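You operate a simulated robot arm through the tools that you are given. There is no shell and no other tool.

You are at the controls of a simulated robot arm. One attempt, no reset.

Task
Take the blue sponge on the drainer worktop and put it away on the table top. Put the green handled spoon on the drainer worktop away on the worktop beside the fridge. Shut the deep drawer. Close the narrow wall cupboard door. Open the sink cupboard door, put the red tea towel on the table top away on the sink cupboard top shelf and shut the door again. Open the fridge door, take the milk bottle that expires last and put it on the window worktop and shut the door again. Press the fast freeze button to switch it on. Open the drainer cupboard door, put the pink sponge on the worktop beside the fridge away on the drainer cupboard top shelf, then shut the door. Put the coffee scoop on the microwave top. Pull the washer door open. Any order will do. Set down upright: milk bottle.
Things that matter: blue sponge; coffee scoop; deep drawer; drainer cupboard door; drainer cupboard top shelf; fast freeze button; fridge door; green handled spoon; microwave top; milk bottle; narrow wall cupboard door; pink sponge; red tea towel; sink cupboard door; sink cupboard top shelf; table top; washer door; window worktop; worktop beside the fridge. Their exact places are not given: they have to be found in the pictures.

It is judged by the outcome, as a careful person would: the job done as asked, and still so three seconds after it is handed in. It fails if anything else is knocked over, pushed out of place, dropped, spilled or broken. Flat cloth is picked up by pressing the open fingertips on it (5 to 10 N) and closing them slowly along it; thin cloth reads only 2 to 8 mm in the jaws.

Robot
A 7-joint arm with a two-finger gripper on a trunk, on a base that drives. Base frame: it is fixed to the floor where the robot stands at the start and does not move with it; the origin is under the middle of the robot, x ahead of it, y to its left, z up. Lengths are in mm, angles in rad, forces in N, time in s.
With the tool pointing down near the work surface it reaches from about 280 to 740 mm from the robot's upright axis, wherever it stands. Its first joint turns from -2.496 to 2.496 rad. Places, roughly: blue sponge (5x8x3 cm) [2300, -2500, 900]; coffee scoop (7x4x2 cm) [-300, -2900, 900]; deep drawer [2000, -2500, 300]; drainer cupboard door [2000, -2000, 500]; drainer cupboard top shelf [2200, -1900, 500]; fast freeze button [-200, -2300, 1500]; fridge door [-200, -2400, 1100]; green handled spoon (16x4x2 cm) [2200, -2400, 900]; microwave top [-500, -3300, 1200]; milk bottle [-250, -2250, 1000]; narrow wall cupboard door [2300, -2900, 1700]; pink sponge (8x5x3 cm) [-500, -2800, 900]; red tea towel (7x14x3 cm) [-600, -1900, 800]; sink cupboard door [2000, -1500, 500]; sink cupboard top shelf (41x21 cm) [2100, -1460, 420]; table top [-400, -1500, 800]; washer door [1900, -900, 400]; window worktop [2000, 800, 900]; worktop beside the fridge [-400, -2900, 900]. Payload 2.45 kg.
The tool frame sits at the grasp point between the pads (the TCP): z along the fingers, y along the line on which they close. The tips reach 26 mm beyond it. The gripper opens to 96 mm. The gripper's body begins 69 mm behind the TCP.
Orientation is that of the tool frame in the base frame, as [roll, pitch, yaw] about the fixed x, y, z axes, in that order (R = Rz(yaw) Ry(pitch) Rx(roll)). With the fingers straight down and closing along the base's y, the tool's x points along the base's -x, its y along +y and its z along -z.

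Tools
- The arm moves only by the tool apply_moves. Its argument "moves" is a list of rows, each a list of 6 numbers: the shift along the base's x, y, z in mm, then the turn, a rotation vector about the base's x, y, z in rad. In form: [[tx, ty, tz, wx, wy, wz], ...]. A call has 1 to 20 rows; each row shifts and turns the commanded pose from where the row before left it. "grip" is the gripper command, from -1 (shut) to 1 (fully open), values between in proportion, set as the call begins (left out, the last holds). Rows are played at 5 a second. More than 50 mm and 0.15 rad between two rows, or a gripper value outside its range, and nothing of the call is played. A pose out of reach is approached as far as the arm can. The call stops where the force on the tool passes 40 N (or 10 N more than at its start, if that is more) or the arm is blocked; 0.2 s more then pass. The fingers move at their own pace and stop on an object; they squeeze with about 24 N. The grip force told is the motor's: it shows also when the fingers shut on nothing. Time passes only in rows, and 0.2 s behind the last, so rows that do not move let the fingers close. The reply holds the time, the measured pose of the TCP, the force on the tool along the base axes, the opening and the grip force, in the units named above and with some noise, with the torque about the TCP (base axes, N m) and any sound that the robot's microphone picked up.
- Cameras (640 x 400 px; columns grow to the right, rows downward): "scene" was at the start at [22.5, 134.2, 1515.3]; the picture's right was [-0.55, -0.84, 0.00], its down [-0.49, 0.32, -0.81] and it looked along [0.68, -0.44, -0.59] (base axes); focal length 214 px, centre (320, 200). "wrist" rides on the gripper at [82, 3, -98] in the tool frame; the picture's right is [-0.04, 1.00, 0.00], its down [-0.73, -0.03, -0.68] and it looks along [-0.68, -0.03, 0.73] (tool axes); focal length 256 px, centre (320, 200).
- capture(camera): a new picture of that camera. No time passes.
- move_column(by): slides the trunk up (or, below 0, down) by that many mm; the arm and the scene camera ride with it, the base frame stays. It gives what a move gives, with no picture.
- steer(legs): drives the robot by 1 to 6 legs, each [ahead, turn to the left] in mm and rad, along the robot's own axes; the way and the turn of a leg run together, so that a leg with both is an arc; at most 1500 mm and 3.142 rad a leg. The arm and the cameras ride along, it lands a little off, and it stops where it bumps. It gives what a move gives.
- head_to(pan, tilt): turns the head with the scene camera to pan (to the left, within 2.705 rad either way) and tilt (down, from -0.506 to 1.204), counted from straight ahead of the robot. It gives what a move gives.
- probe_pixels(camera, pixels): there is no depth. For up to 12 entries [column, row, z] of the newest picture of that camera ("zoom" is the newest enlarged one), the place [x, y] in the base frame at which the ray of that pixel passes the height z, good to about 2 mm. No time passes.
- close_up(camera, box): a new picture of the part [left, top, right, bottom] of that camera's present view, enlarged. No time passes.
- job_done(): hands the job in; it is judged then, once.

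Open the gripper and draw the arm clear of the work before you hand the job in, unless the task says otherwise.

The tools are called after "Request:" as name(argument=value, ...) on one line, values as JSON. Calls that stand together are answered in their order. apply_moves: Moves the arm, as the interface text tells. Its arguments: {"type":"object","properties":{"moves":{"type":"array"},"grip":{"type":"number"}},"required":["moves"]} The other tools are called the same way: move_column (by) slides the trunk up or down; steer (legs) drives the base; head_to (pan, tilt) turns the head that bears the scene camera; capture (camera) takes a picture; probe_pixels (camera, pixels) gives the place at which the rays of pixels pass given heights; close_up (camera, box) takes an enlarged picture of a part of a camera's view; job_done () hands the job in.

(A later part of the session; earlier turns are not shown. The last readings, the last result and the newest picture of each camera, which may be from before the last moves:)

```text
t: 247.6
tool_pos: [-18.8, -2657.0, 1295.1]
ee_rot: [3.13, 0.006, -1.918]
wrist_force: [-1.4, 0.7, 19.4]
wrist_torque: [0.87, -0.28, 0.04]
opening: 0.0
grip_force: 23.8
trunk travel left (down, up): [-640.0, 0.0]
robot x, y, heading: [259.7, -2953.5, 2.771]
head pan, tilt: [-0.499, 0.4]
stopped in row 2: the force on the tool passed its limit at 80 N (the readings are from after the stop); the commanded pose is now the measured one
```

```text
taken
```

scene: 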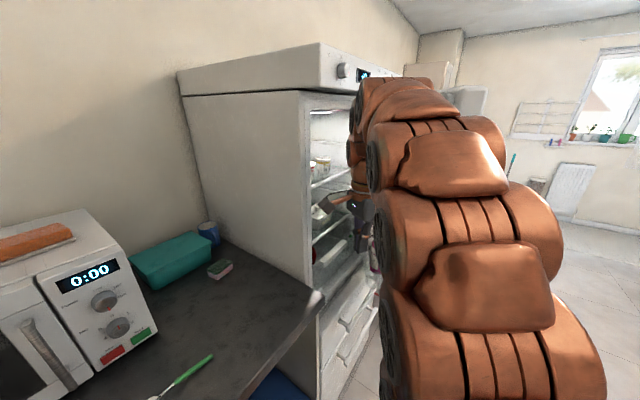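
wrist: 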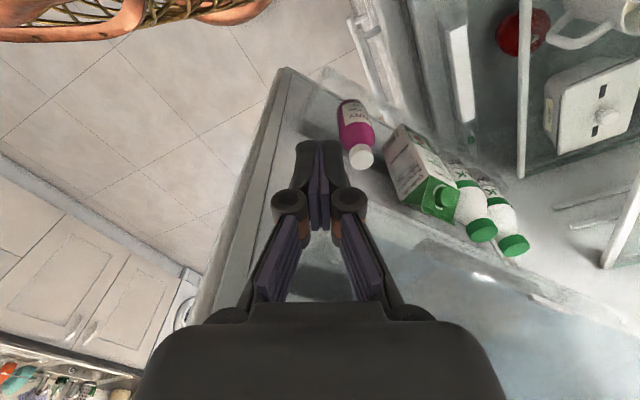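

The tips touched something below (80 N upward), probably a transparent upper door bin. I'll rise to z≈1385 so that only the fingers are beside the door's top rim, above that bin.

Request:
apply_moves(moves=[[0, 0, 30, 0, 0, 0], [0, 0, 30, 0, 0, 0], [0, 0, 30, 0, 0, 0]])

Request:
capture(camera="wrist")

Request:
capture(camera="scene")

```text
t: 248.3
tool_pos: [-19.8, -2655.2, 1364.7]
ee_rot: [3.133, 0.002, -1.919]
wrist_force: [0.3, -1.1, 0.5]
wrist_torque: [-0.02, 0.02, 0.0]
opening: 0.1
grip_force: 24.0
out of reach, approached as far as the arm can: row 3
trunk travel left (down, up): [-640.0, 0.0]
robot x, y, heading: [263.5, -2955.5, 2.776]
head pan, tilt: [-0.499, 0.4]
```

```text
taken
```

wrist: 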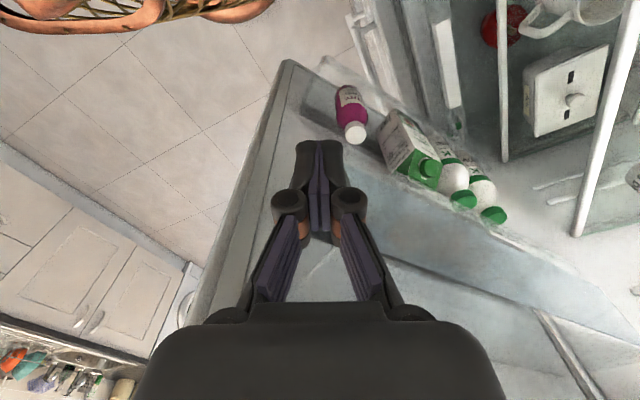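

```text
taken
```

scene: 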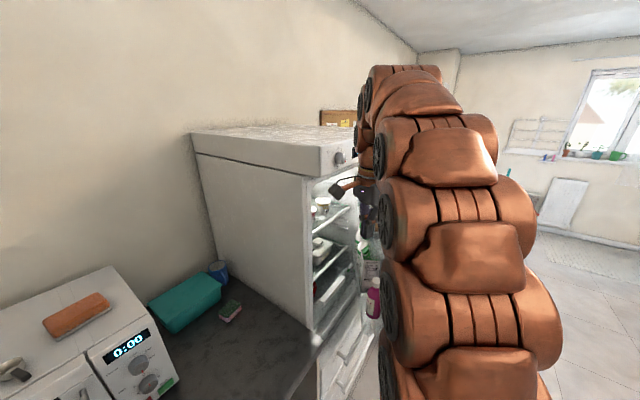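

The fingers are above the upper bin now, about 16 mm inside the door's free edge line. I'll push in the opening direction, lowering slightly to z≈1335.

Request:
apply_moves(moves=[[22, 15.7, -8, 0, 0, 0.03], [22, 15.7, -8, 0, 0, 0.03], [22, 15.7, -8, 0, 0, 0.03], [22, 15.7, -6, 0, 0, 0.03], [23.6, 13.6, 0, 0, 0, 0.05], [22.9, 14.7, 0, 0, 0, 0.05], [22.1, 15.8, 0, 0, 0, 0.05]])

Request:
capture(camera="wrist")

Request:
capture(camera="scene")

```text
t: 249.9
tool_pos: [134.2, -2549.0, 1336.3]
ee_rot: [3.133, 0.002, -1.646]
wrist_force: [-0.4, 0.4, 0.2]
wrist_torque: [0.03, 0.01, -0.05]
opening: 0.0
grip_force: 23.7
trunk travel left (down, up): [-640.0, 0.0]
robot x, y, heading: [265.2, -2955.5, 2.769]
head pan, tilt: [-0.499, 0.4]
```

```text
taken
```

wrist: 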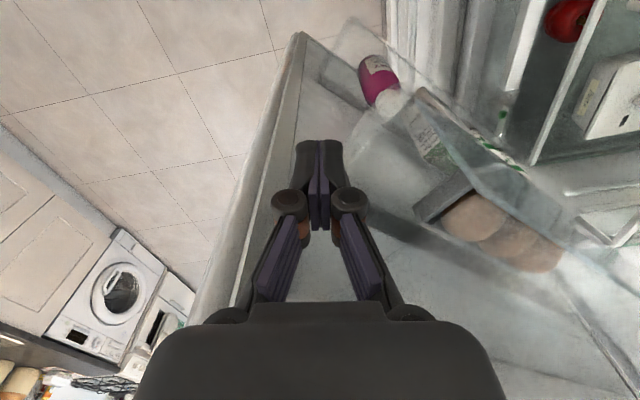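

```text
taken
```

scene: 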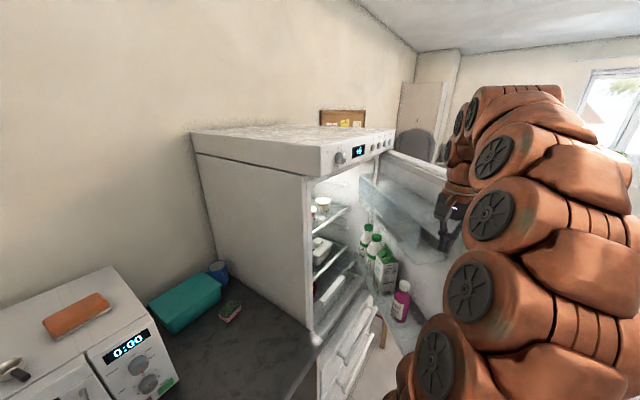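

The door is opening well and the bottles stand steady. Continue pushing along the arc.

Request:
apply_moves(moves=[[21.3, 17.1, 0, 0, 0, 0.05], [20.4, 17.9, 0, 0, 0, 0.05], [19.5, 18.9, 0, 0, 0, 0.05], [18.5, 20, 0, 0, 0, 0.05], [17.5, 20.8, 0, 0, 0, 0.05], [16.5, 21.6, 0, 0, 0, 0.05]])

Request:
apply_moves(moves=[[15.3, 22.5, 0, 0, 0, 0.05], [14.2, 23.2, 0, 0, 0, 0.05], [13, 23.9, 0, 0, 0, 0.05], [12, 24.5, 0, 0, 0, 0.05], [10.5, 25, 0, 0, 0, 0.05]])

Request:
capture(camera="scene")

Request:
capture(camera="wrist")

```text
t: 251.3
tool_pos: [250.8, -2432.9, 1315.9]
ee_rot: [3.133, 0.002, -1.348]
wrist_force: [0.2, -0.3, 0.1]
wrist_torque: [0.0, 0.02, -0.02]
opening: 0.2
grip_force: 24.0
out of reach, approached as far as the arm can: row 5
trunk travel left (down, up): [-640.0, 0.0]
robot x, y, heading: [262.4, -2954.9, 2.774]
head pan, tilt: [-0.499, 0.4]
```

```text
t: 252.6
tool_pos: [297.9, -2362.3, 1246.7]
ee_rot: [3.133, 0.002, -1.131]
wrist_force: [0.2, -0.1, -0.1]
wrist_torque: [0.06, 0.02, -0.03]
opening: 0.0
grip_force: 23.8
out of reach, approached as far as the arm can: row 1, 3, 4, 5
trunk travel left (down, up): [-640.0, 0.0]
robot x, y, heading: [265.3, -2954.4, 2.773]
head pan, tilt: [-0.499, 0.4]
```

```text
taken
```

scene: 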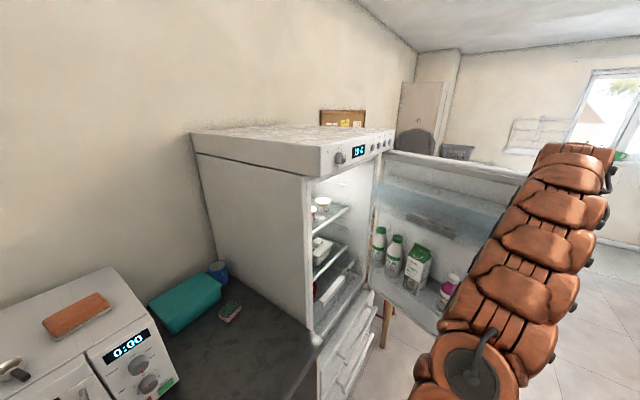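

```text
taken
```

wrist: 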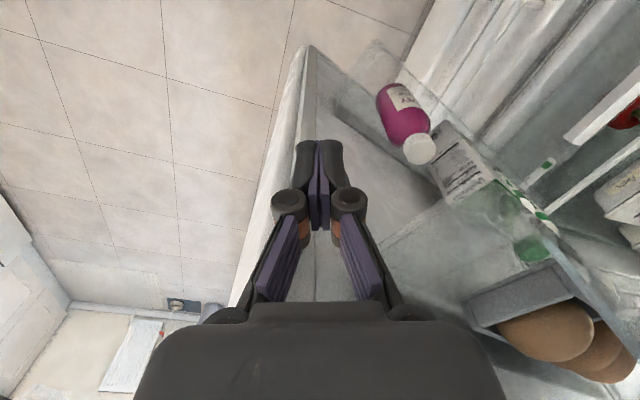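

The door is about 75–80° open. I'll zoom on the bottles to read the dates.

Request:
close_up(camera="scene", box=[360, 210, 470, 320])

Request:
close_up(camera="scene", box=[365, 215, 445, 290])

```text
3.64 times, centred on (415, 265) of scene
```

zoom: 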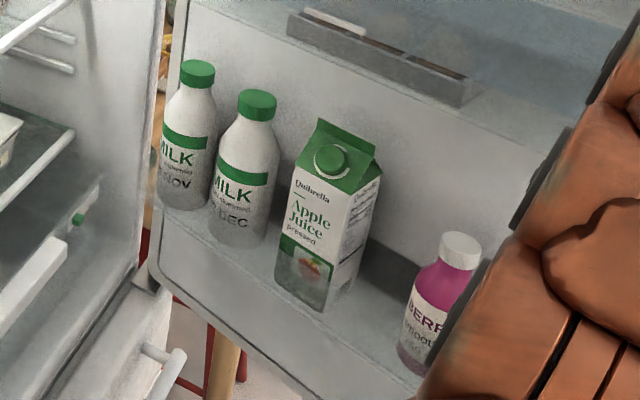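

```text
5.33 times, centred on (405, 252) of scene
```

zoom: 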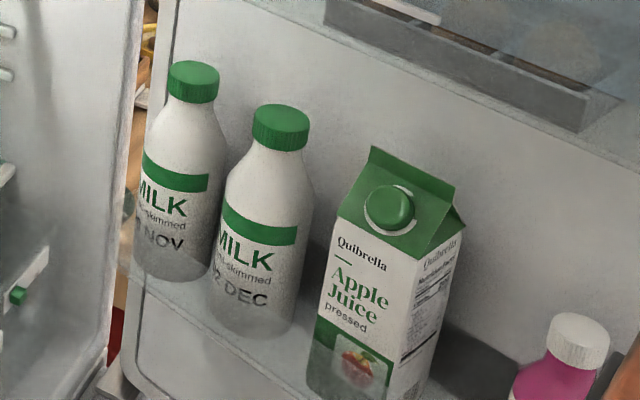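

The two milk bottles read "?? NOV" (hinge side) and "?2 DEC" (next to the juice carton), so I want the DEC bottle unless another is on the shelves. I'll draw the arm back and look inside the fridge.

Request:
apply_moves(moves=[[-5, -45, 5, 0, 0, 0], [-5, -48, 5, 0, 0, 0], [0, -48, 5, 0, 0, 0], [0, -48, 5, 0, 0, 0], [0, -48, 5, 0, 0, 0], [0, -40, 5, 0, 0, 0]])

Request:
head_to(pan=-0.6, tilt=0.45)

Request:
capture(camera="scene")

Request:
close_up(camera="scene", box=[280, 150, 440, 350])

Request:
capture(camera="wrist")

```text
t: 253.9
tool_pos: [292.0, -2642.0, 1277.9]
ee_rot: [3.134, 0.002, -1.098]
wrist_force: [0.3, -0.7, -0.5]
wrist_torque: [-0.03, 0.01, 0.02]
opening: 0.0
grip_force: 24.0
trunk travel left (down, up): [-640.0, 0.0]
robot x, y, heading: [260.8, -2952.8, 2.772]
head pan, tilt: [-0.499, 0.4]
```

```text
t: 254.6
tool_pos: [291.7, -2641.9, 1278.5]
ee_rot: [3.132, 0.002, -1.098]
wrist_force: [0.4, 0.1, -0.2]
wrist_torque: [0.04, -0.02, 0.01]
opening: 0.0
grip_force: 23.9
trunk travel left (down, up): [-640.0, 0.0]
robot x, y, heading: [259.9, -2956.1, 2.777]
head pan, tilt: [-0.6, 0.45]
```

```text
taken
```

scene: 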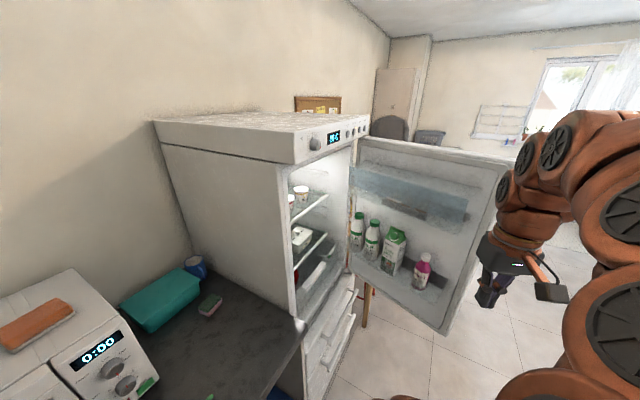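

```text
2.00 times, centred on (360, 250) of scene
```

zoom: 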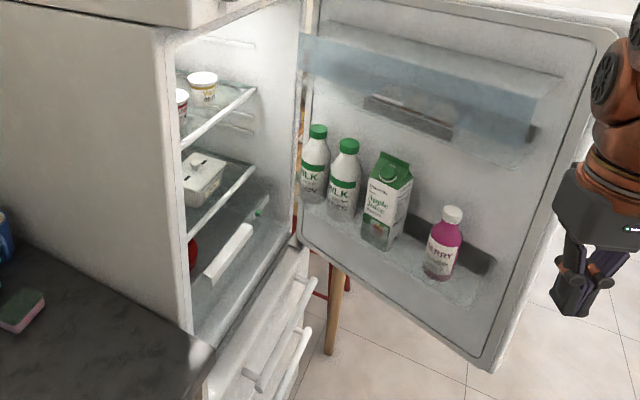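

```text
taken
```

wrist: 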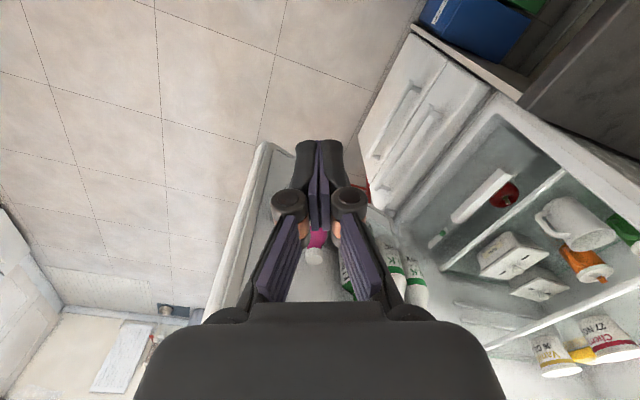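

There's a green-topped item beside the jug on the shelf (wrist (625,232)); I'll zoom on it to make sure it's not another milk bottle.

Request:
close_up(camera="wrist", box=[440, 130, 640, 380])

Request:
close_up(camera="wrist", box=[340, 220, 440, 310])

Request:
probe_pixels(camera="scene", pixels=[[374, 224, 1000], [374, 224, 1050], [374, 224, 1100], [371, 259, 850], [371, 259, 900], [425, 257, 1000], [417, 283, 850], [480, 340, 740], [505, 155, 1446], [400, 272, 800], [457, 205, 1200]])

```text
1.60 times, centred on (540, 255) of wrist
```

zoom: 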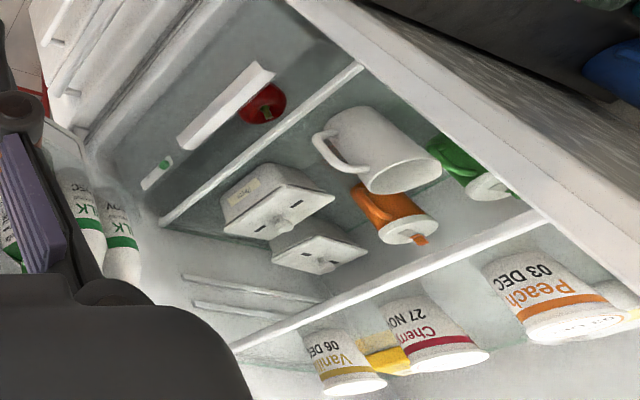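

```text
4.44 times, centred on (390, 265) of wrist
```

zoom: 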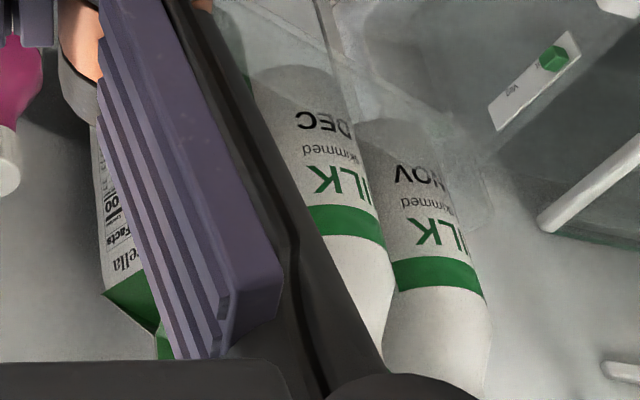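

```text
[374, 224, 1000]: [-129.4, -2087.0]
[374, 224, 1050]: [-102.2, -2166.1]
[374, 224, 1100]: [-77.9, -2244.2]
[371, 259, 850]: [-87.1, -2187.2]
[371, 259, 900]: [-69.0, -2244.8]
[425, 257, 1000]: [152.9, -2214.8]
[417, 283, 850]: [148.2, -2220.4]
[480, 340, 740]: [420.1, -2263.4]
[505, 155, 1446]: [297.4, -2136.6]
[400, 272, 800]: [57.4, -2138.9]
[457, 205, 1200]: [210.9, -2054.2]
```

No other milk is on the shelves: the DEC bottle is the one. I'll pitch the gripper 45° toward the door to view the bottles straight on with the wrist camera.

Request:
apply_moves(moves=[[-20, 0, -20, 0, 0, -0.127], [-20, 0, -20, 0, 0, -0.127], [-20, 0, -20, 0, 0, -0.127], [-20, 0, -20, 0.1295, 0.0117, 0], [-20, 0, -30, 0.1295, 0.0117, 0], [-20, 0, -30, 0.1295, 0.0117, 0], [-10, 0, -30, 0.1295, 0.0117, 0], [-10, 0, -30, 0.1295, 0.0117, 0], [0, 0, -30, 0.1295, 0.0117, 0]], grip=1)

Request:
capture(camera="wrist")

Request:
capture(camera="scene")

```text
t: 256.6
tool_pos: [111.9, -2536.7, 1176.4]
ee_rot: [3.134, 0.776, -1.478]
wrist_force: [0.2, 0.0, -0.4]
wrist_torque: [0.01, 0.03, 0.01]
opening: 96.0
grip_force: 0.1
out of reach, approached as far as the arm can: row 7, 8, 9
trunk travel left (down, up): [-640.0, 0.0]
robot x, y, heading: [261.0, -2955.6, 2.776]
head pan, tilt: [-0.6, 0.45]
```

```text
taken
```

wrist: 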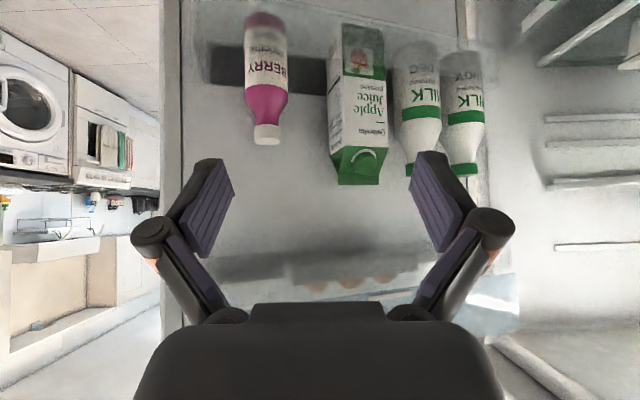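

```text
taken
```

scene: 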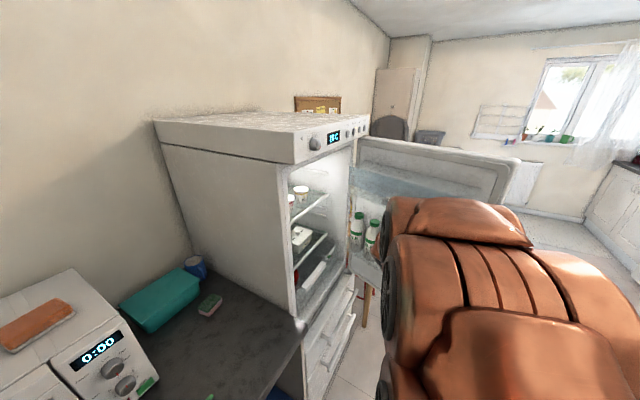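

I have a straight view now: the upper egg bin is well clear of the milk caps. I'll triangulate the DEC bottle's green band and cap from both cameras.

Request:
probe_pixels(camera="wrist", pixels=[[420, 113, 900], [420, 113, 950], [420, 113, 1000], [411, 168, 950], [411, 168, 1000], [411, 168, 1050], [418, 40, 850], [358, 180, 1000], [464, 117, 950]])

Request:
probe_pixels(camera="scene", pixels=[[372, 242, 900], [372, 242, 950], [372, 242, 1000], [374, 222, 950], [374, 222, 1000], [374, 222, 1050]])

Request:
close_up(camera="wrist", box=[220, 0, 520, 190])

```text
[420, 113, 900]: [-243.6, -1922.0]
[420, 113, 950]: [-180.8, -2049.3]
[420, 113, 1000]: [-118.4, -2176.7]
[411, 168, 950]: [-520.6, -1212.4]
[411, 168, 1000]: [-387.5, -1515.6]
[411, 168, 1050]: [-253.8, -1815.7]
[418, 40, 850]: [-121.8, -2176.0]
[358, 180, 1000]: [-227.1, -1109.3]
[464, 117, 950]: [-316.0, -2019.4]
```

```text
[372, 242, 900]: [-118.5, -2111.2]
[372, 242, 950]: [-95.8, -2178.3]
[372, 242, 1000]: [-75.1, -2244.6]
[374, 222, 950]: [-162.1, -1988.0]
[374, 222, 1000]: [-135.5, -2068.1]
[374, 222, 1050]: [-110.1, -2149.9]
```

```text
2.11 times, centred on (370, 95) of wrist
```

zoom: 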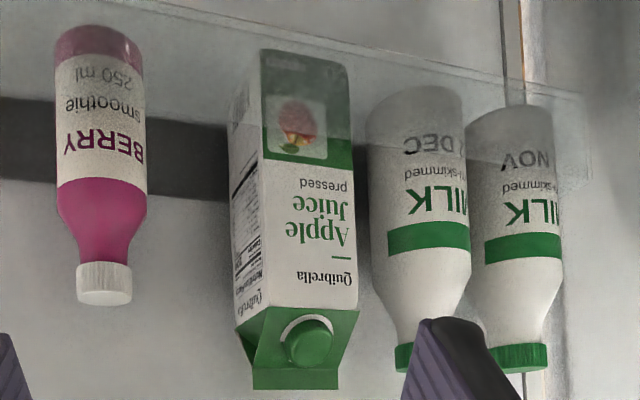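

Triangulation gives the DEC bottle axis at about (-52,-2290), green band z≈1056, cap z≈1112–1140, with ~30 mm finger room beside its cap. I'll line up in front of the cap with the gripper nearly horizontal and the jaws at ~60 mm.

Request:
apply_moves(moves=[[-20, 15, -5, 0, 0, -0.1], [-20, 15, -5, 0, 0, -0.1], [-20, 15, -5, 0.1317, -0.0146, 0], [-20, 15, -5, 0.1317, -0.0146, 0], [-20, 15, -5, 0.1317, -0.0146, 0], [-20, 15, -5, 0, 0, 0], [-15, 15, -5, 0, 0, 0]], grip=0.25)

Request:
capture(camera="wrist")

Request:
capture(camera="scene")

```text
t: 258.2
tool_pos: [-19.5, -2432.1, 1142.8]
ee_rot: [3.135, 1.181, -1.68]
wrist_force: [-1.0, -0.4, -0.4]
wrist_torque: [0.01, 0.02, 0.01]
opening: 60.0
grip_force: 0.0
trunk travel left (down, up): [-640.0, 0.0]
robot x, y, heading: [264.4, -2958.0, 2.782]
head pan, tilt: [-0.6, 0.45]
```

```text
taken
```

wrist: 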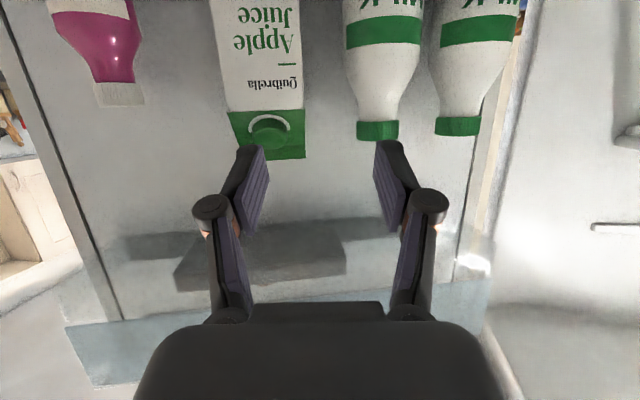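

```text
taken
```

scene: 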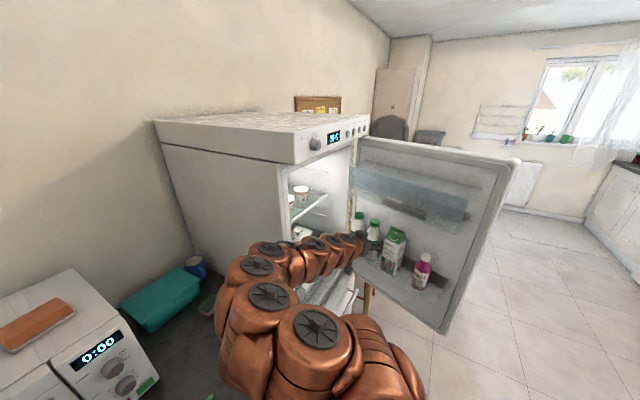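

The DEC bottle's cap is at wrist (377,131). I'll probe its ray for the depth match.

Request:
probe_pixels(camera="wrist", pixels=[[377, 131, 1100], [377, 131, 1110], [377, 131, 1120], [377, 131, 1130], [384, 33, 1040], [384, 33, 1056]])

Request:
close_up(camera="scene", box=[340, 200, 440, 290])

```text
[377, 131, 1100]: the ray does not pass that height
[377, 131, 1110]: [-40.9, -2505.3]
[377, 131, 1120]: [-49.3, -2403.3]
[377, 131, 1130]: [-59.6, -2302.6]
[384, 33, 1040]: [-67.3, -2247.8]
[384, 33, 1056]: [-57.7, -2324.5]
```

```text
4.44 times, centred on (390, 245) of scene
```

zoom: 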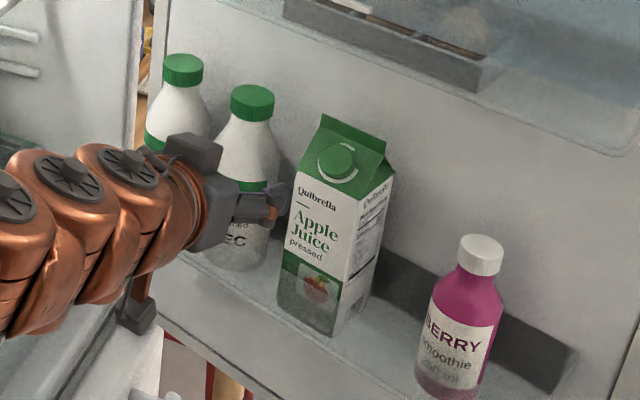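

The cap centre is near (-63,-2277,1131). I'll shift left to line up, then advance halfway and check.

Request:
apply_moves(moves=[[-29, 0, -6, 0, 0, 0], [-29, 0, -5, 0, 0, 0], [4, 36, 0, 0, 0, 0], [4, 36, 0, 0, 0, 0]])

Request:
capture(camera="wrist")

```text
t: 259.2
tool_pos: [-71.2, -2363.1, 1132.4]
ee_rot: [3.138, 1.183, -1.678]
wrist_force: [0.4, -0.7, -0.2]
wrist_torque: [0.02, -0.04, 0.0]
opening: 60.1
grip_force: 0.1
trunk travel left (down, up): [-640.0, 0.0]
robot x, y, heading: [266.4, -2955.4, 2.773]
head pan, tilt: [-0.6, 0.45]
```

```text
taken
```

wrist: 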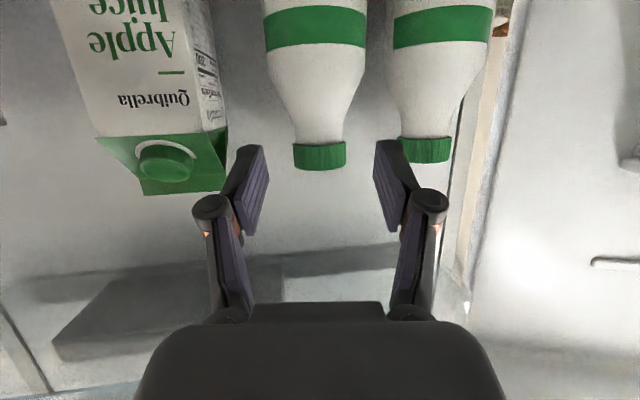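

The cap is centred (320,157) and works out at (-63,-2290,1132). I'll advance the remaining ~72 mm and close gently.

Request:
apply_moves(moves=[[3, 30, 0, 0, 0, 0], [3, 27, 0, 0, 0, 0], [2, 14, 0, 0, 0, 0]])

Request:
capture(camera="wrist")

```text
t: 260.0
tool_pos: [-62.5, -2289.8, 1130.7]
ee_rot: [3.137, 1.181, -1.676]
wrist_force: [-0.2, 0.2, 0.0]
wrist_torque: [0.02, 0.02, -0.01]
opening: 60.0
grip_force: 0.0
trunk travel left (down, up): [-640.0, 0.0]
robot x, y, heading: [265.3, -2953.5, 2.777]
head pan, tilt: [-0.6, 0.45]
```

```text
taken
```

wrist: 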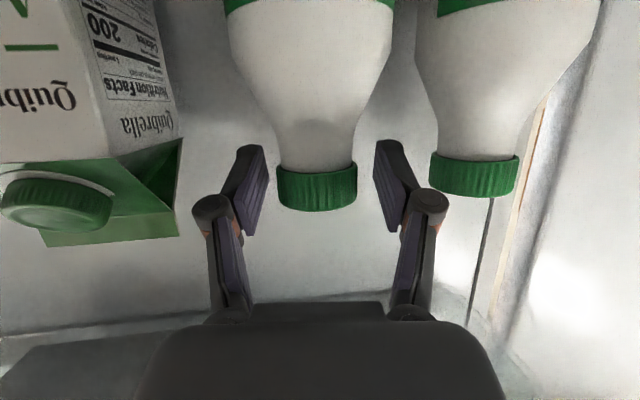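

The cap sits exactly between the pads at (317,187). Closing.

Request:
apply_moves(moves=[[0, 0, 0, 0, 0, 0], [0, 0, 0, 0, 0, 0], [0, 0, 0, 0, 0, 0], [0, 0, 0, 0, 0, 0]], grip=-1)

Request:
apply_moves(moves=[[0, 0, 8, 0, 0, 0], [0, 0, 8, 0, 0, 0], [0, 0, 0, 0, 0, 0]])

Request:
capture(camera="wrist")

```text
t: 261.0
tool_pos: [-64.1, -2290.0, 1130.3]
ee_rot: [3.137, 1.181, -1.678]
wrist_force: [2.8, 1.1, 0.3]
wrist_torque: [0.13, -0.24, -0.05]
opening: 39.3
grip_force: 24.6
trunk travel left (down, up): [-640.0, 0.0]
robot x, y, heading: [262.2, -2955.7, 2.775]
head pan, tilt: [-0.6, 0.45]
```

```text
t: 261.8
tool_pos: [-63.6, -2288.5, 1144.8]
ee_rot: [3.136, 1.18, -1.675]
wrist_force: [1.2, -0.3, -6.0]
wrist_torque: [-0.01, -0.01, 0.0]
opening: 39.2
grip_force: 24.2
trunk travel left (down, up): [-640.0, 0.0]
robot x, y, heading: [262.0, -2955.7, 2.777]
head pan, tilt: [-0.6, 0.45]
```

```text
taken
```

wrist: 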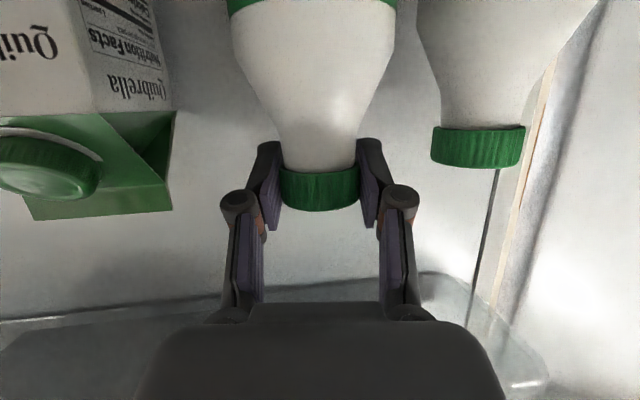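

The bottle is lifted (about 6 N). I'll raise it ~48 mm more to clear the bin guard, staying below the upper bin.

Request:
apply_moves(moves=[[0, 0, 12, 0, 0, 0], [0, 0, 12, 0, 0, 0], [0, 0, 12, 0, 0, 0], [0, 0, 12, 0, 0, 0]])

Request:
capture(camera="scene")

Request:
close_up(camera="scene", box=[320, 180, 460, 300])

```text
t: 262.8
tool_pos: [-60.3, -2290.2, 1193.7]
ee_rot: [3.137, 1.179, -1.68]
wrist_force: [0.8, 0.1, -5.8]
wrist_torque: [-0.05, 0.02, 0.02]
opening: 39.4
grip_force: 24.2
trunk travel left (down, up): [-640.0, 0.0]
robot x, y, heading: [264.3, -2952.6, 2.774]
head pan, tilt: [-0.6, 0.45]
```

```text
taken
```

scene: 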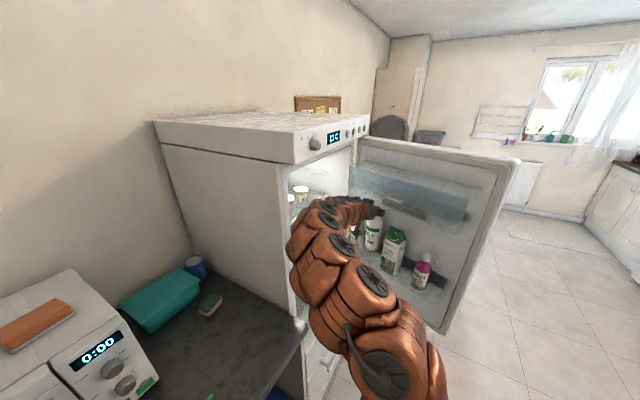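

```text
3.33 times, centred on (390, 240) of scene
```

zoom: 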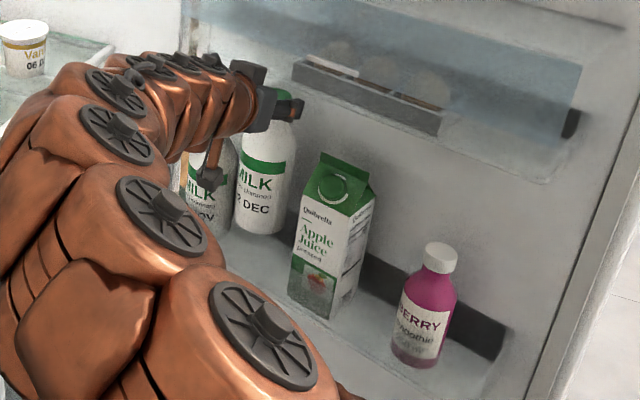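

The bottle bottom looks clear of the guard. I'll raise 5 mm more and draw it straight out of the bin.

Request:
apply_moves(moves=[[0, 0, 5, 0, 0, 0], [-1, -15, 0, 0, 0, 0], [-2, -20, 0, 0, 0, 0], [-2, -20, 0, 0, 0, 0], [-2, -20, 0, 0, 0, 0]])

Request:
close_up(camera="scene", box=[320, 180, 460, 300])

```text
t: 264.0
tool_pos: [-71.2, -2363.3, 1197.8]
ee_rot: [3.139, 1.18, -1.676]
wrist_force: [0.0, 1.4, -5.4]
wrist_torque: [-0.02, 0.05, 0.02]
opening: 39.4
grip_force: 23.8
trunk travel left (down, up): [-640.0, 0.0]
robot x, y, heading: [262.0, -2956.1, 2.778]
head pan, tilt: [-0.6, 0.45]
```

```text
3.33 times, centred on (390, 240) of scene
```

zoom: 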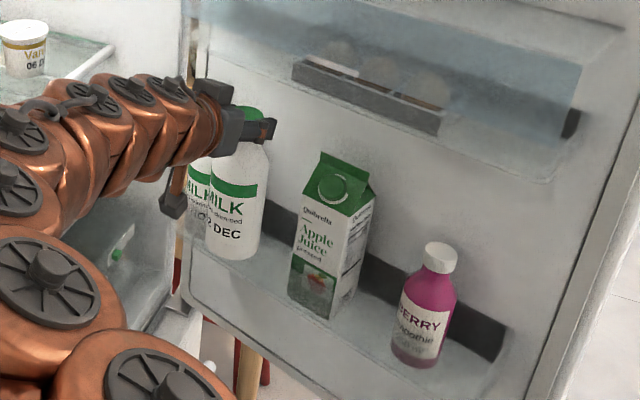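

The bottle is out of the bin. I'll pull it further away from the door before driving.

Request:
apply_moves(moves=[[5, -30, 0, 0, 0, 0], [10, -30, 0, 0, 0, 0], [20, -30, 0, 0, 0, 0], [25, -30, 0, 0, 0, 0], [25, -20, 0, 0, 0, 0]])

Request:
capture(camera="scene")

Request:
capture(camera="wrist")

```text
t: 265.2
tool_pos: [9.7, -2496.0, 1197.4]
ee_rot: [3.141, 1.178, -1.68]
wrist_force: [0.8, 0.2, -4.8]
wrist_torque: [0.0, -0.03, -0.02]
opening: 39.2
grip_force: 23.7
out of reach, approached as far as the arm can: row 5
trunk travel left (down, up): [-640.0, 0.0]
robot x, y, heading: [259.8, -2956.3, 2.771]
head pan, tilt: [-0.6, 0.45]
```

```text
taken
```

scene: 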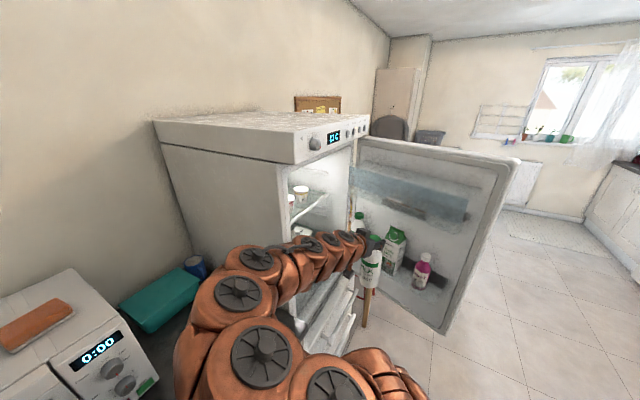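

```text
taken
```

wrist: 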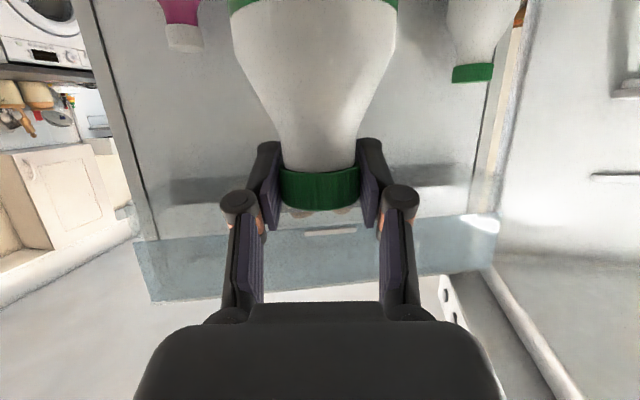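

The arm reach leaves little room to swing past the door's bin, so I'll tuck the arm in by pitching the gripper down 0.4 rad.

Request:
apply_moves(moves=[[15, -15, 5, -0.132, 0.0146, 0], [15, -20, 5, -0.132, 0.0146, 0], [15, -20, 5, -0.132, 0.0146, 0], [15, -20, 0, 0, 0, 0], [15, -10, 0, 0, 0, 0]])

Request:
capture(camera="wrist")

```text
t: 266.4
tool_pos: [87.5, -2584.0, 1212.8]
ee_rot: [3.136, 0.781, -1.677]
wrist_force: [0.0, 0.3, -5.7]
wrist_torque: [0.19, -0.04, -0.04]
opening: 39.2
grip_force: 23.6
trunk travel left (down, up): [-640.0, 0.0]
robot x, y, heading: [261.6, -2957.1, 2.774]
head pan, tilt: [-0.6, 0.45]
```

```text
taken
```

wrist: 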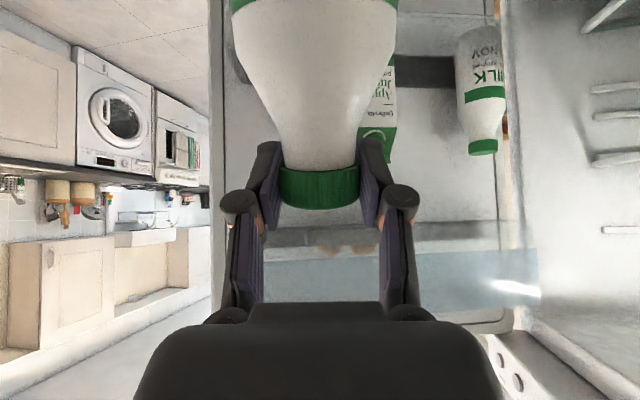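

The bottle is tucked in. I'll turn right and drive away toward the middle of the room, then north toward the window worktop.

Request:
steer(legs=[[0, -1.92], [1250, 0]])

Request:
steer(legs=[[0, 0.72], [1400, 0], [500, 0]])

Request:
head_to(pan=-0.3, tilt=0.55)

Request:
capture(camera="scene")

```text
t: 277.2
tool_pos: [1457.2, -1946.3, 1213.5]
ee_rot: [3.136, 0.781, 2.722]
wrist_force: [-0.8, 0.0, -5.1]
wrist_torque: [-0.12, -0.22, 0.0]
opening: 39.4
grip_force: 24.4
trunk travel left (down, up): [-640.0, 0.0]
robot x, y, heading: [1051.7, -2002.7, 0.89]
head pan, tilt: [-0.6, 0.45]
```

```text
t: 288.8
tool_pos: [1264.2, 225.9, 1212.9]
ee_rot: [3.134, 0.78, -2.848]
wrist_force: [-0.1, 0.1, -5.2]
wrist_torque: [0.04, -0.17, 0.0]
opening: 39.3
grip_force: 24.0
trunk travel left (down, up): [-640.0, 0.0]
robot x, y, heading: [990.7, -80.1, 1.605]
head pan, tilt: [-0.6, 0.45]
```

```text
t: 289.6
tool_pos: [1263.8, 226.9, 1213.1]
ee_rot: [3.137, 0.78, -2.849]
wrist_force: [0.0, 0.3, -5.2]
wrist_torque: [0.06, -0.17, 0.01]
opening: 39.3
grip_force: 24.0
trunk travel left (down, up): [-640.0, 0.0]
robot x, y, heading: [991.4, -81.4, 1.608]
head pan, tilt: [-0.3, 0.55]
```

```text
taken
```

scene: 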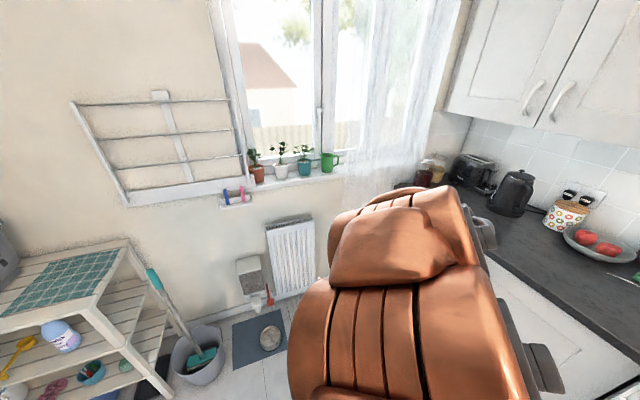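

I'm near the window corner. I'll look right at the worktop for a free spot.

Request:
head_to(pan=-1.15, tilt=0.5)

Request:
capture(camera="scene")

```text
t: 290.7
tool_pos: [1263.3, 226.5, 1215.1]
ee_rot: [3.137, 0.78, -2.847]
wrist_force: [0.0, 0.6, -5.2]
wrist_torque: [0.03, -0.15, -0.01]
opening: 39.0
grip_force: 23.9
trunk travel left (down, up): [-640.0, 0.0]
robot x, y, heading: [995.5, -77.7, 1.607]
head pan, tilt: [-1.15, 0.499]
```

```text
taken
```

scene: 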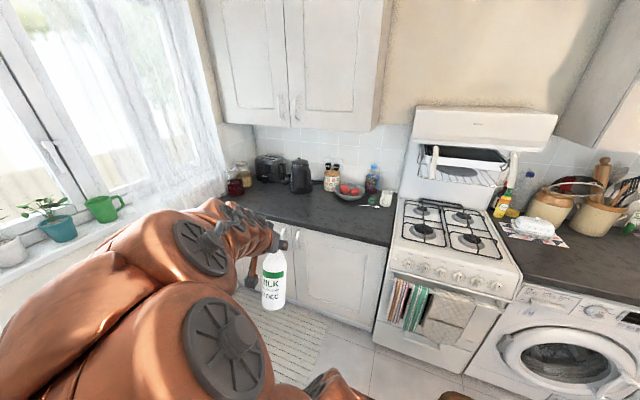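

The front half of the window worktop is clear between the kettle (300,190) and the cooker. I'll probe candidate spots and the edge.

Request:
close_up(camera="scene", box=[215, 140, 415, 260])

Request:
probe_pixels(camera="scene", pixels=[[388, 244, 907], [300, 226, 907], [250, 213, 907], [320, 207, 907], [310, 215, 907], [348, 200, 907], [302, 193, 907], [370, 207, 907], [398, 200, 907]])

```text
3.20 times, centred on (315, 200) of scene
```

zoom: 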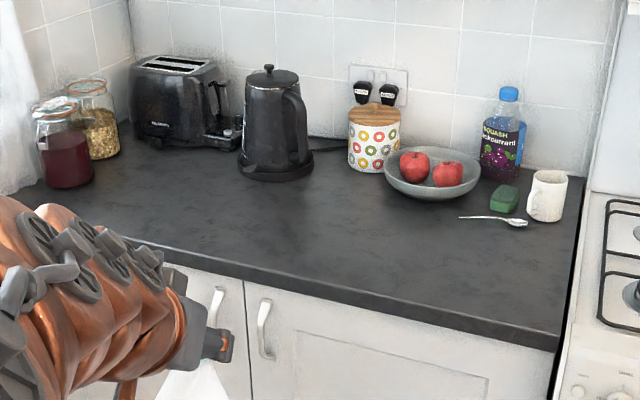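

```text
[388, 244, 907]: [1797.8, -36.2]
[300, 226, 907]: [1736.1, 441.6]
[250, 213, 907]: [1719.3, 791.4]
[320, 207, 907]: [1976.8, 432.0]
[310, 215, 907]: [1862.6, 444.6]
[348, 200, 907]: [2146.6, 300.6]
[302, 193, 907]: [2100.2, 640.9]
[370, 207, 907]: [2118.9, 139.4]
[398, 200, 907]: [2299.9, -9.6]
```

A clear spot is at about (1890,400). I'll drive to about (1250,330) facing the worktop.

Request:
steer(legs=[[0, -0.612], [480, 0], [0, -0.65]])

Request:
capture(camera="wrist")

Request:
head_to(pan=-0.1, tilt=0.6)

Request:
capture(camera="scene")

```text
t: 297.1
tool_pos: [1630.9, 123.9, 1217.1]
ee_rot: [3.129, 0.786, 2.128]
wrist_force: [0.4, -0.2, -6.2]
wrist_torque: [-0.13, -0.12, -0.01]
opening: 39.4
grip_force: 24.3
trunk travel left (down, up): [-640.0, 0.0]
robot x, y, heading: [1261.9, 310.4, 0.299]
head pan, tilt: [-1.15, 0.499]
```

```text
taken
```

wrist: 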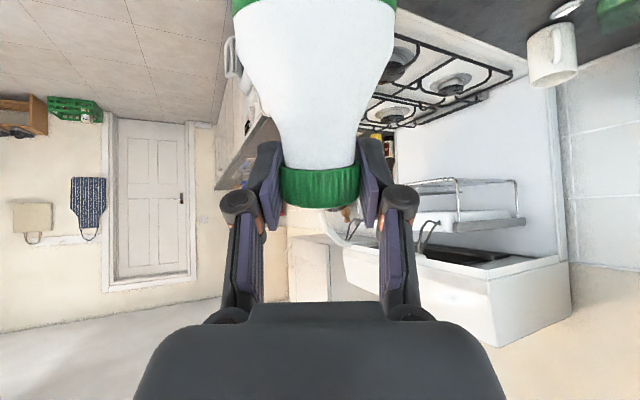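

```text
t: 298.4
tool_pos: [1634.1, 140.6, 1217.1]
ee_rot: [-3.136, 0.8, 2.137]
wrist_force: [0.7, 0.6, -5.4]
wrist_torque: [-0.14, -0.08, 0.02]
opening: 39.5
grip_force: 24.1
trunk travel left (down, up): [-640.0, 0.0]
robot x, y, heading: [1260.6, 306.7, 0.297]
head pan, tilt: [-0.099, 0.6]
```

```text
taken
```

scene: 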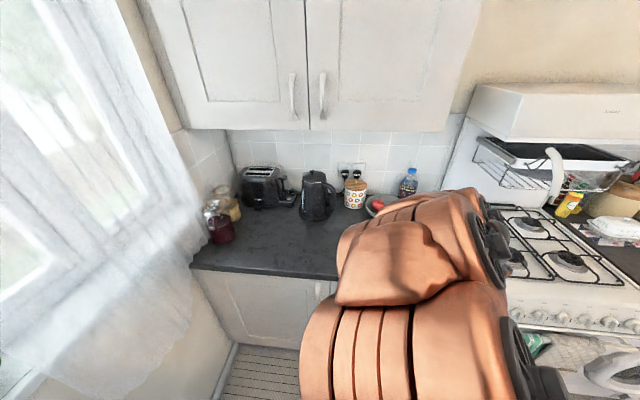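

I'll swing the gripper to point at the worktop and bring the bottle upright again (pitch back to ~1.18).

Request:
apply_moves(moves=[[14, 24, 0, 0, 0, 0.143], [14, 24, 0, 0, 0, 0.143], [14, 24, 0, 0, 0, 0.143], [14, 24, 0, 0, 0, 0.143], [14, 24, 0, 0, 0, 0.143], [14, 24, 0, 0, 0, 0.143], [14, 24, 0, 0, 0, 0.143], [14, 24, 0, 0, 0, 0.143], [20, 10, 0, 0.0178, -0.1257, 0], [20, 10, 0, 0.0178, -0.1257, 0], [20, 10, 0, 0.0178, -0.1257, 0]])

Request:
capture(camera="scene")

Request:
capture(camera="wrist")

```text
t: 300.8
tool_pos: [1828.6, 375.9, 1228.1]
ee_rot: [-3.116, 1.177, -2.982]
wrist_force: [-1.0, 0.8, -5.2]
wrist_torque: [0.04, 0.08, 0.02]
opening: 39.6
grip_force: 23.4
out of reach, approached as far as the arm can: row 10, 11
trunk travel left (down, up): [-640.0, 0.0]
robot x, y, heading: [1264.5, 306.2, 0.297]
head pan, tilt: [-0.099, 0.6]
```

```text
taken
```

scene: 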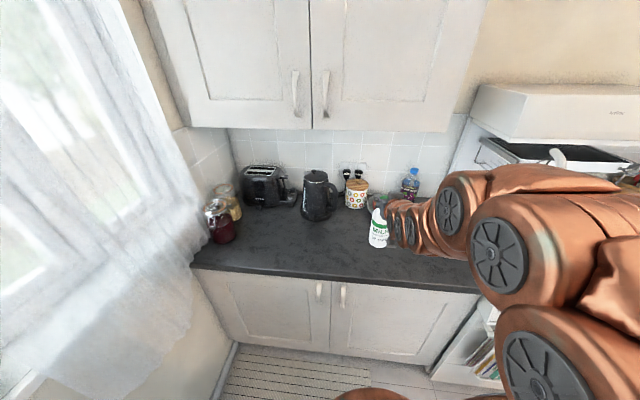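

```text
taken
```

wrist: 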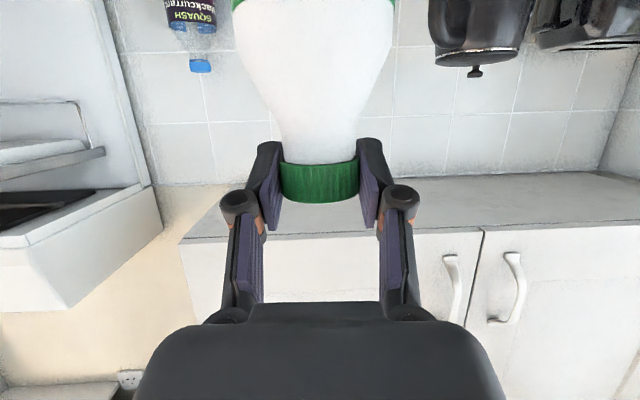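

The bottle is upright over the worktop. I'll move it ~60 mm further in and lower towards z≈1130.

Request:
apply_moves(moves=[[30, 8, -25, 0, 0, 0], [30, 8, -25, 0, 0, 0], [5, 0, -25, 0, 0, 0], [0, 0, -15, 0, 0, 0]])

Request:
capture(camera="scene")

Request:
close_up(camera="scene", box=[310, 150, 450, 290])

```text
t: 301.8
tool_pos: [1891.6, 383.4, 1140.0]
ee_rot: [-3.137, 1.175, -3.002]
wrist_force: [0.3, -0.3, -5.2]
wrist_torque: [-0.02, 0.09, -0.02]
opening: 39.2
grip_force: 24.3
trunk travel left (down, up): [-640.0, 0.0]
robot x, y, heading: [1258.7, 303.8, 0.294]
head pan, tilt: [-0.099, 0.6]
```

```text
taken
```

scene: 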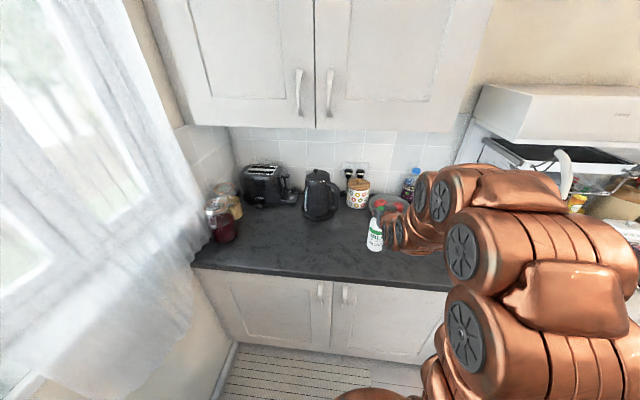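

```text
2.86 times, centred on (380, 220) of scene
```

zoom: 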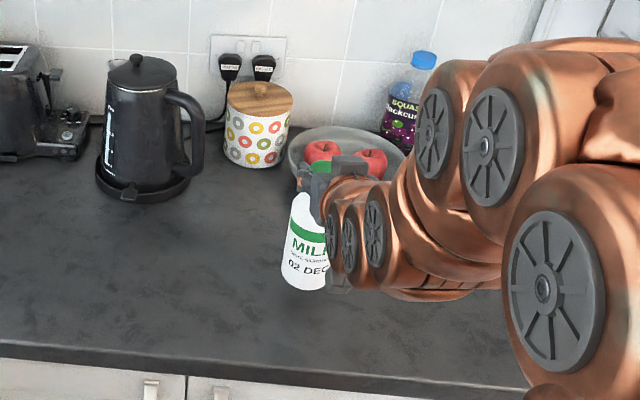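

The label reads 02 DEC and the spot is clear. Lowering slowly to contact.

Request:
apply_moves(moves=[[0, 0, -10, 0, 0, 0], [0, 0, -8, 0, 0, 0], [0, 0, -5, 0, 0, 0], [0, 0, -4, 0, 0, 0]])

```text
t: 302.8
tool_pos: [1892.2, 381.6, 1112.0]
ee_rot: [-3.135, 1.177, -2.999]
wrist_force: [0.0, 0.7, -5.6]
wrist_torque: [0.0, 0.06, 0.01]
opening: 39.4
grip_force: 23.7
trunk travel left (down, up): [-640.0, 0.0]
robot x, y, heading: [1259.9, 304.2, 0.298]
head pan, tilt: [-0.099, 0.6]
```

Still hanging (−5.6 N). Continue in small steps.

Request:
apply_moves(moves=[[0, 0, -4, 0, 0, 0], [0, 0, -3, 0, 0, 0], [0, 0, -3, 0, 0, 0]])

```text
t: 303.6
tool_pos: [1892.0, 381.4, 1101.7]
ee_rot: [-3.133, 1.177, -3.001]
wrist_force: [0.1, -0.1, -5.8]
wrist_torque: [0.0, 0.07, -0.03]
opening: 39.8
grip_force: 23.9
trunk travel left (down, up): [-640.0, 0.0]
robot x, y, heading: [1261.3, 306.6, 0.295]
head pan, tilt: [-0.099, 0.6]
```

Request:
apply_moves(moves=[[0, 0, -3, 0, 0, 0], [0, 0, -3, 0, 0, 0], [0, 0, -3, 0, 0, 0]])

Request:
close_up(camera="scene", box=[310, 150, 450, 290])

```text
t: 304.4
tool_pos: [1891.7, 377.7, 1096.8]
ee_rot: [3.138, 1.182, -3.009]
wrist_force: [4.6, 3.7, 24.3]
wrist_torque: [0.39, -0.44, 0.01]
opening: 39.8
grip_force: 24.4
trunk travel left (down, up): [-640.0, 0.0]
robot x, y, heading: [1260.9, 308.5, 0.301]
head pan, tilt: [-0.099, 0.6]
```

```text
2.86 times, centred on (380, 220) of scene
```

zoom: 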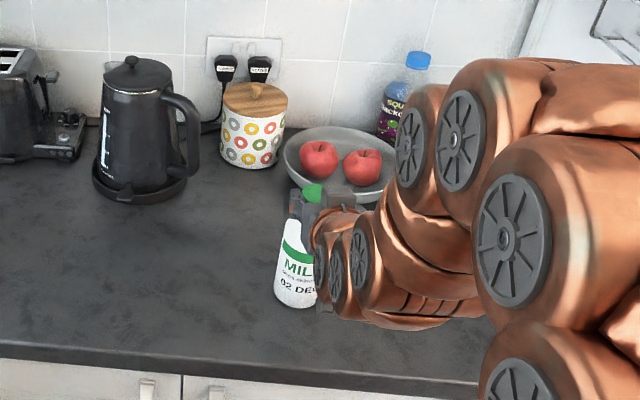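

Contact made (24 N). I'll relieve the load, open the jaws slightly and check that the bottle stands.

Request:
apply_moves(moves=[[0, 0, 2, 0, 0, 0], [0, 0, 0, 0, 0, 0]])

Request:
apply_moves(moves=[[0, 0, 0, 0, 0, 0], [0, 0, 0, 0, 0, 0], [0, 0, 0, 0, 0, 0]], grip=0.3)

Request:
capture(camera="wrist")

```text
t: 304.9
tool_pos: [1891.0, 379.1, 1096.2]
ee_rot: [-3.14, 1.179, -3.003]
wrist_force: [3.3, 0.2, 21.1]
wrist_torque: [0.13, -0.22, -0.03]
opening: 39.5
grip_force: 24.2
trunk travel left (down, up): [-640.0, 0.0]
robot x, y, heading: [1259.2, 307.0, 0.298]
head pan, tilt: [-0.099, 0.6]
```

```text
t: 305.8
tool_pos: [1893.8, 388.9, 1091.7]
ee_rot: [-3.122, 1.17, -2.985]
wrist_force: [-0.3, 0.1, 0.5]
wrist_torque: [-0.01, 0.0, 0.02]
opening: 62.4
grip_force: 0.1
trunk travel left (down, up): [-640.0, 0.0]
robot x, y, heading: [1261.9, 305.1, 0.295]
head pan, tilt: [-0.099, 0.6]
```

```text
taken
```

wrist: 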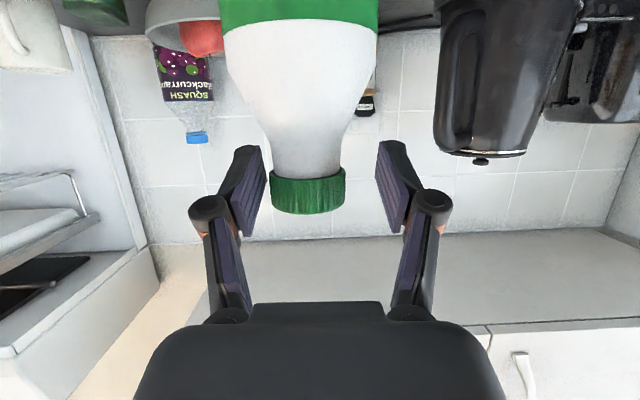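

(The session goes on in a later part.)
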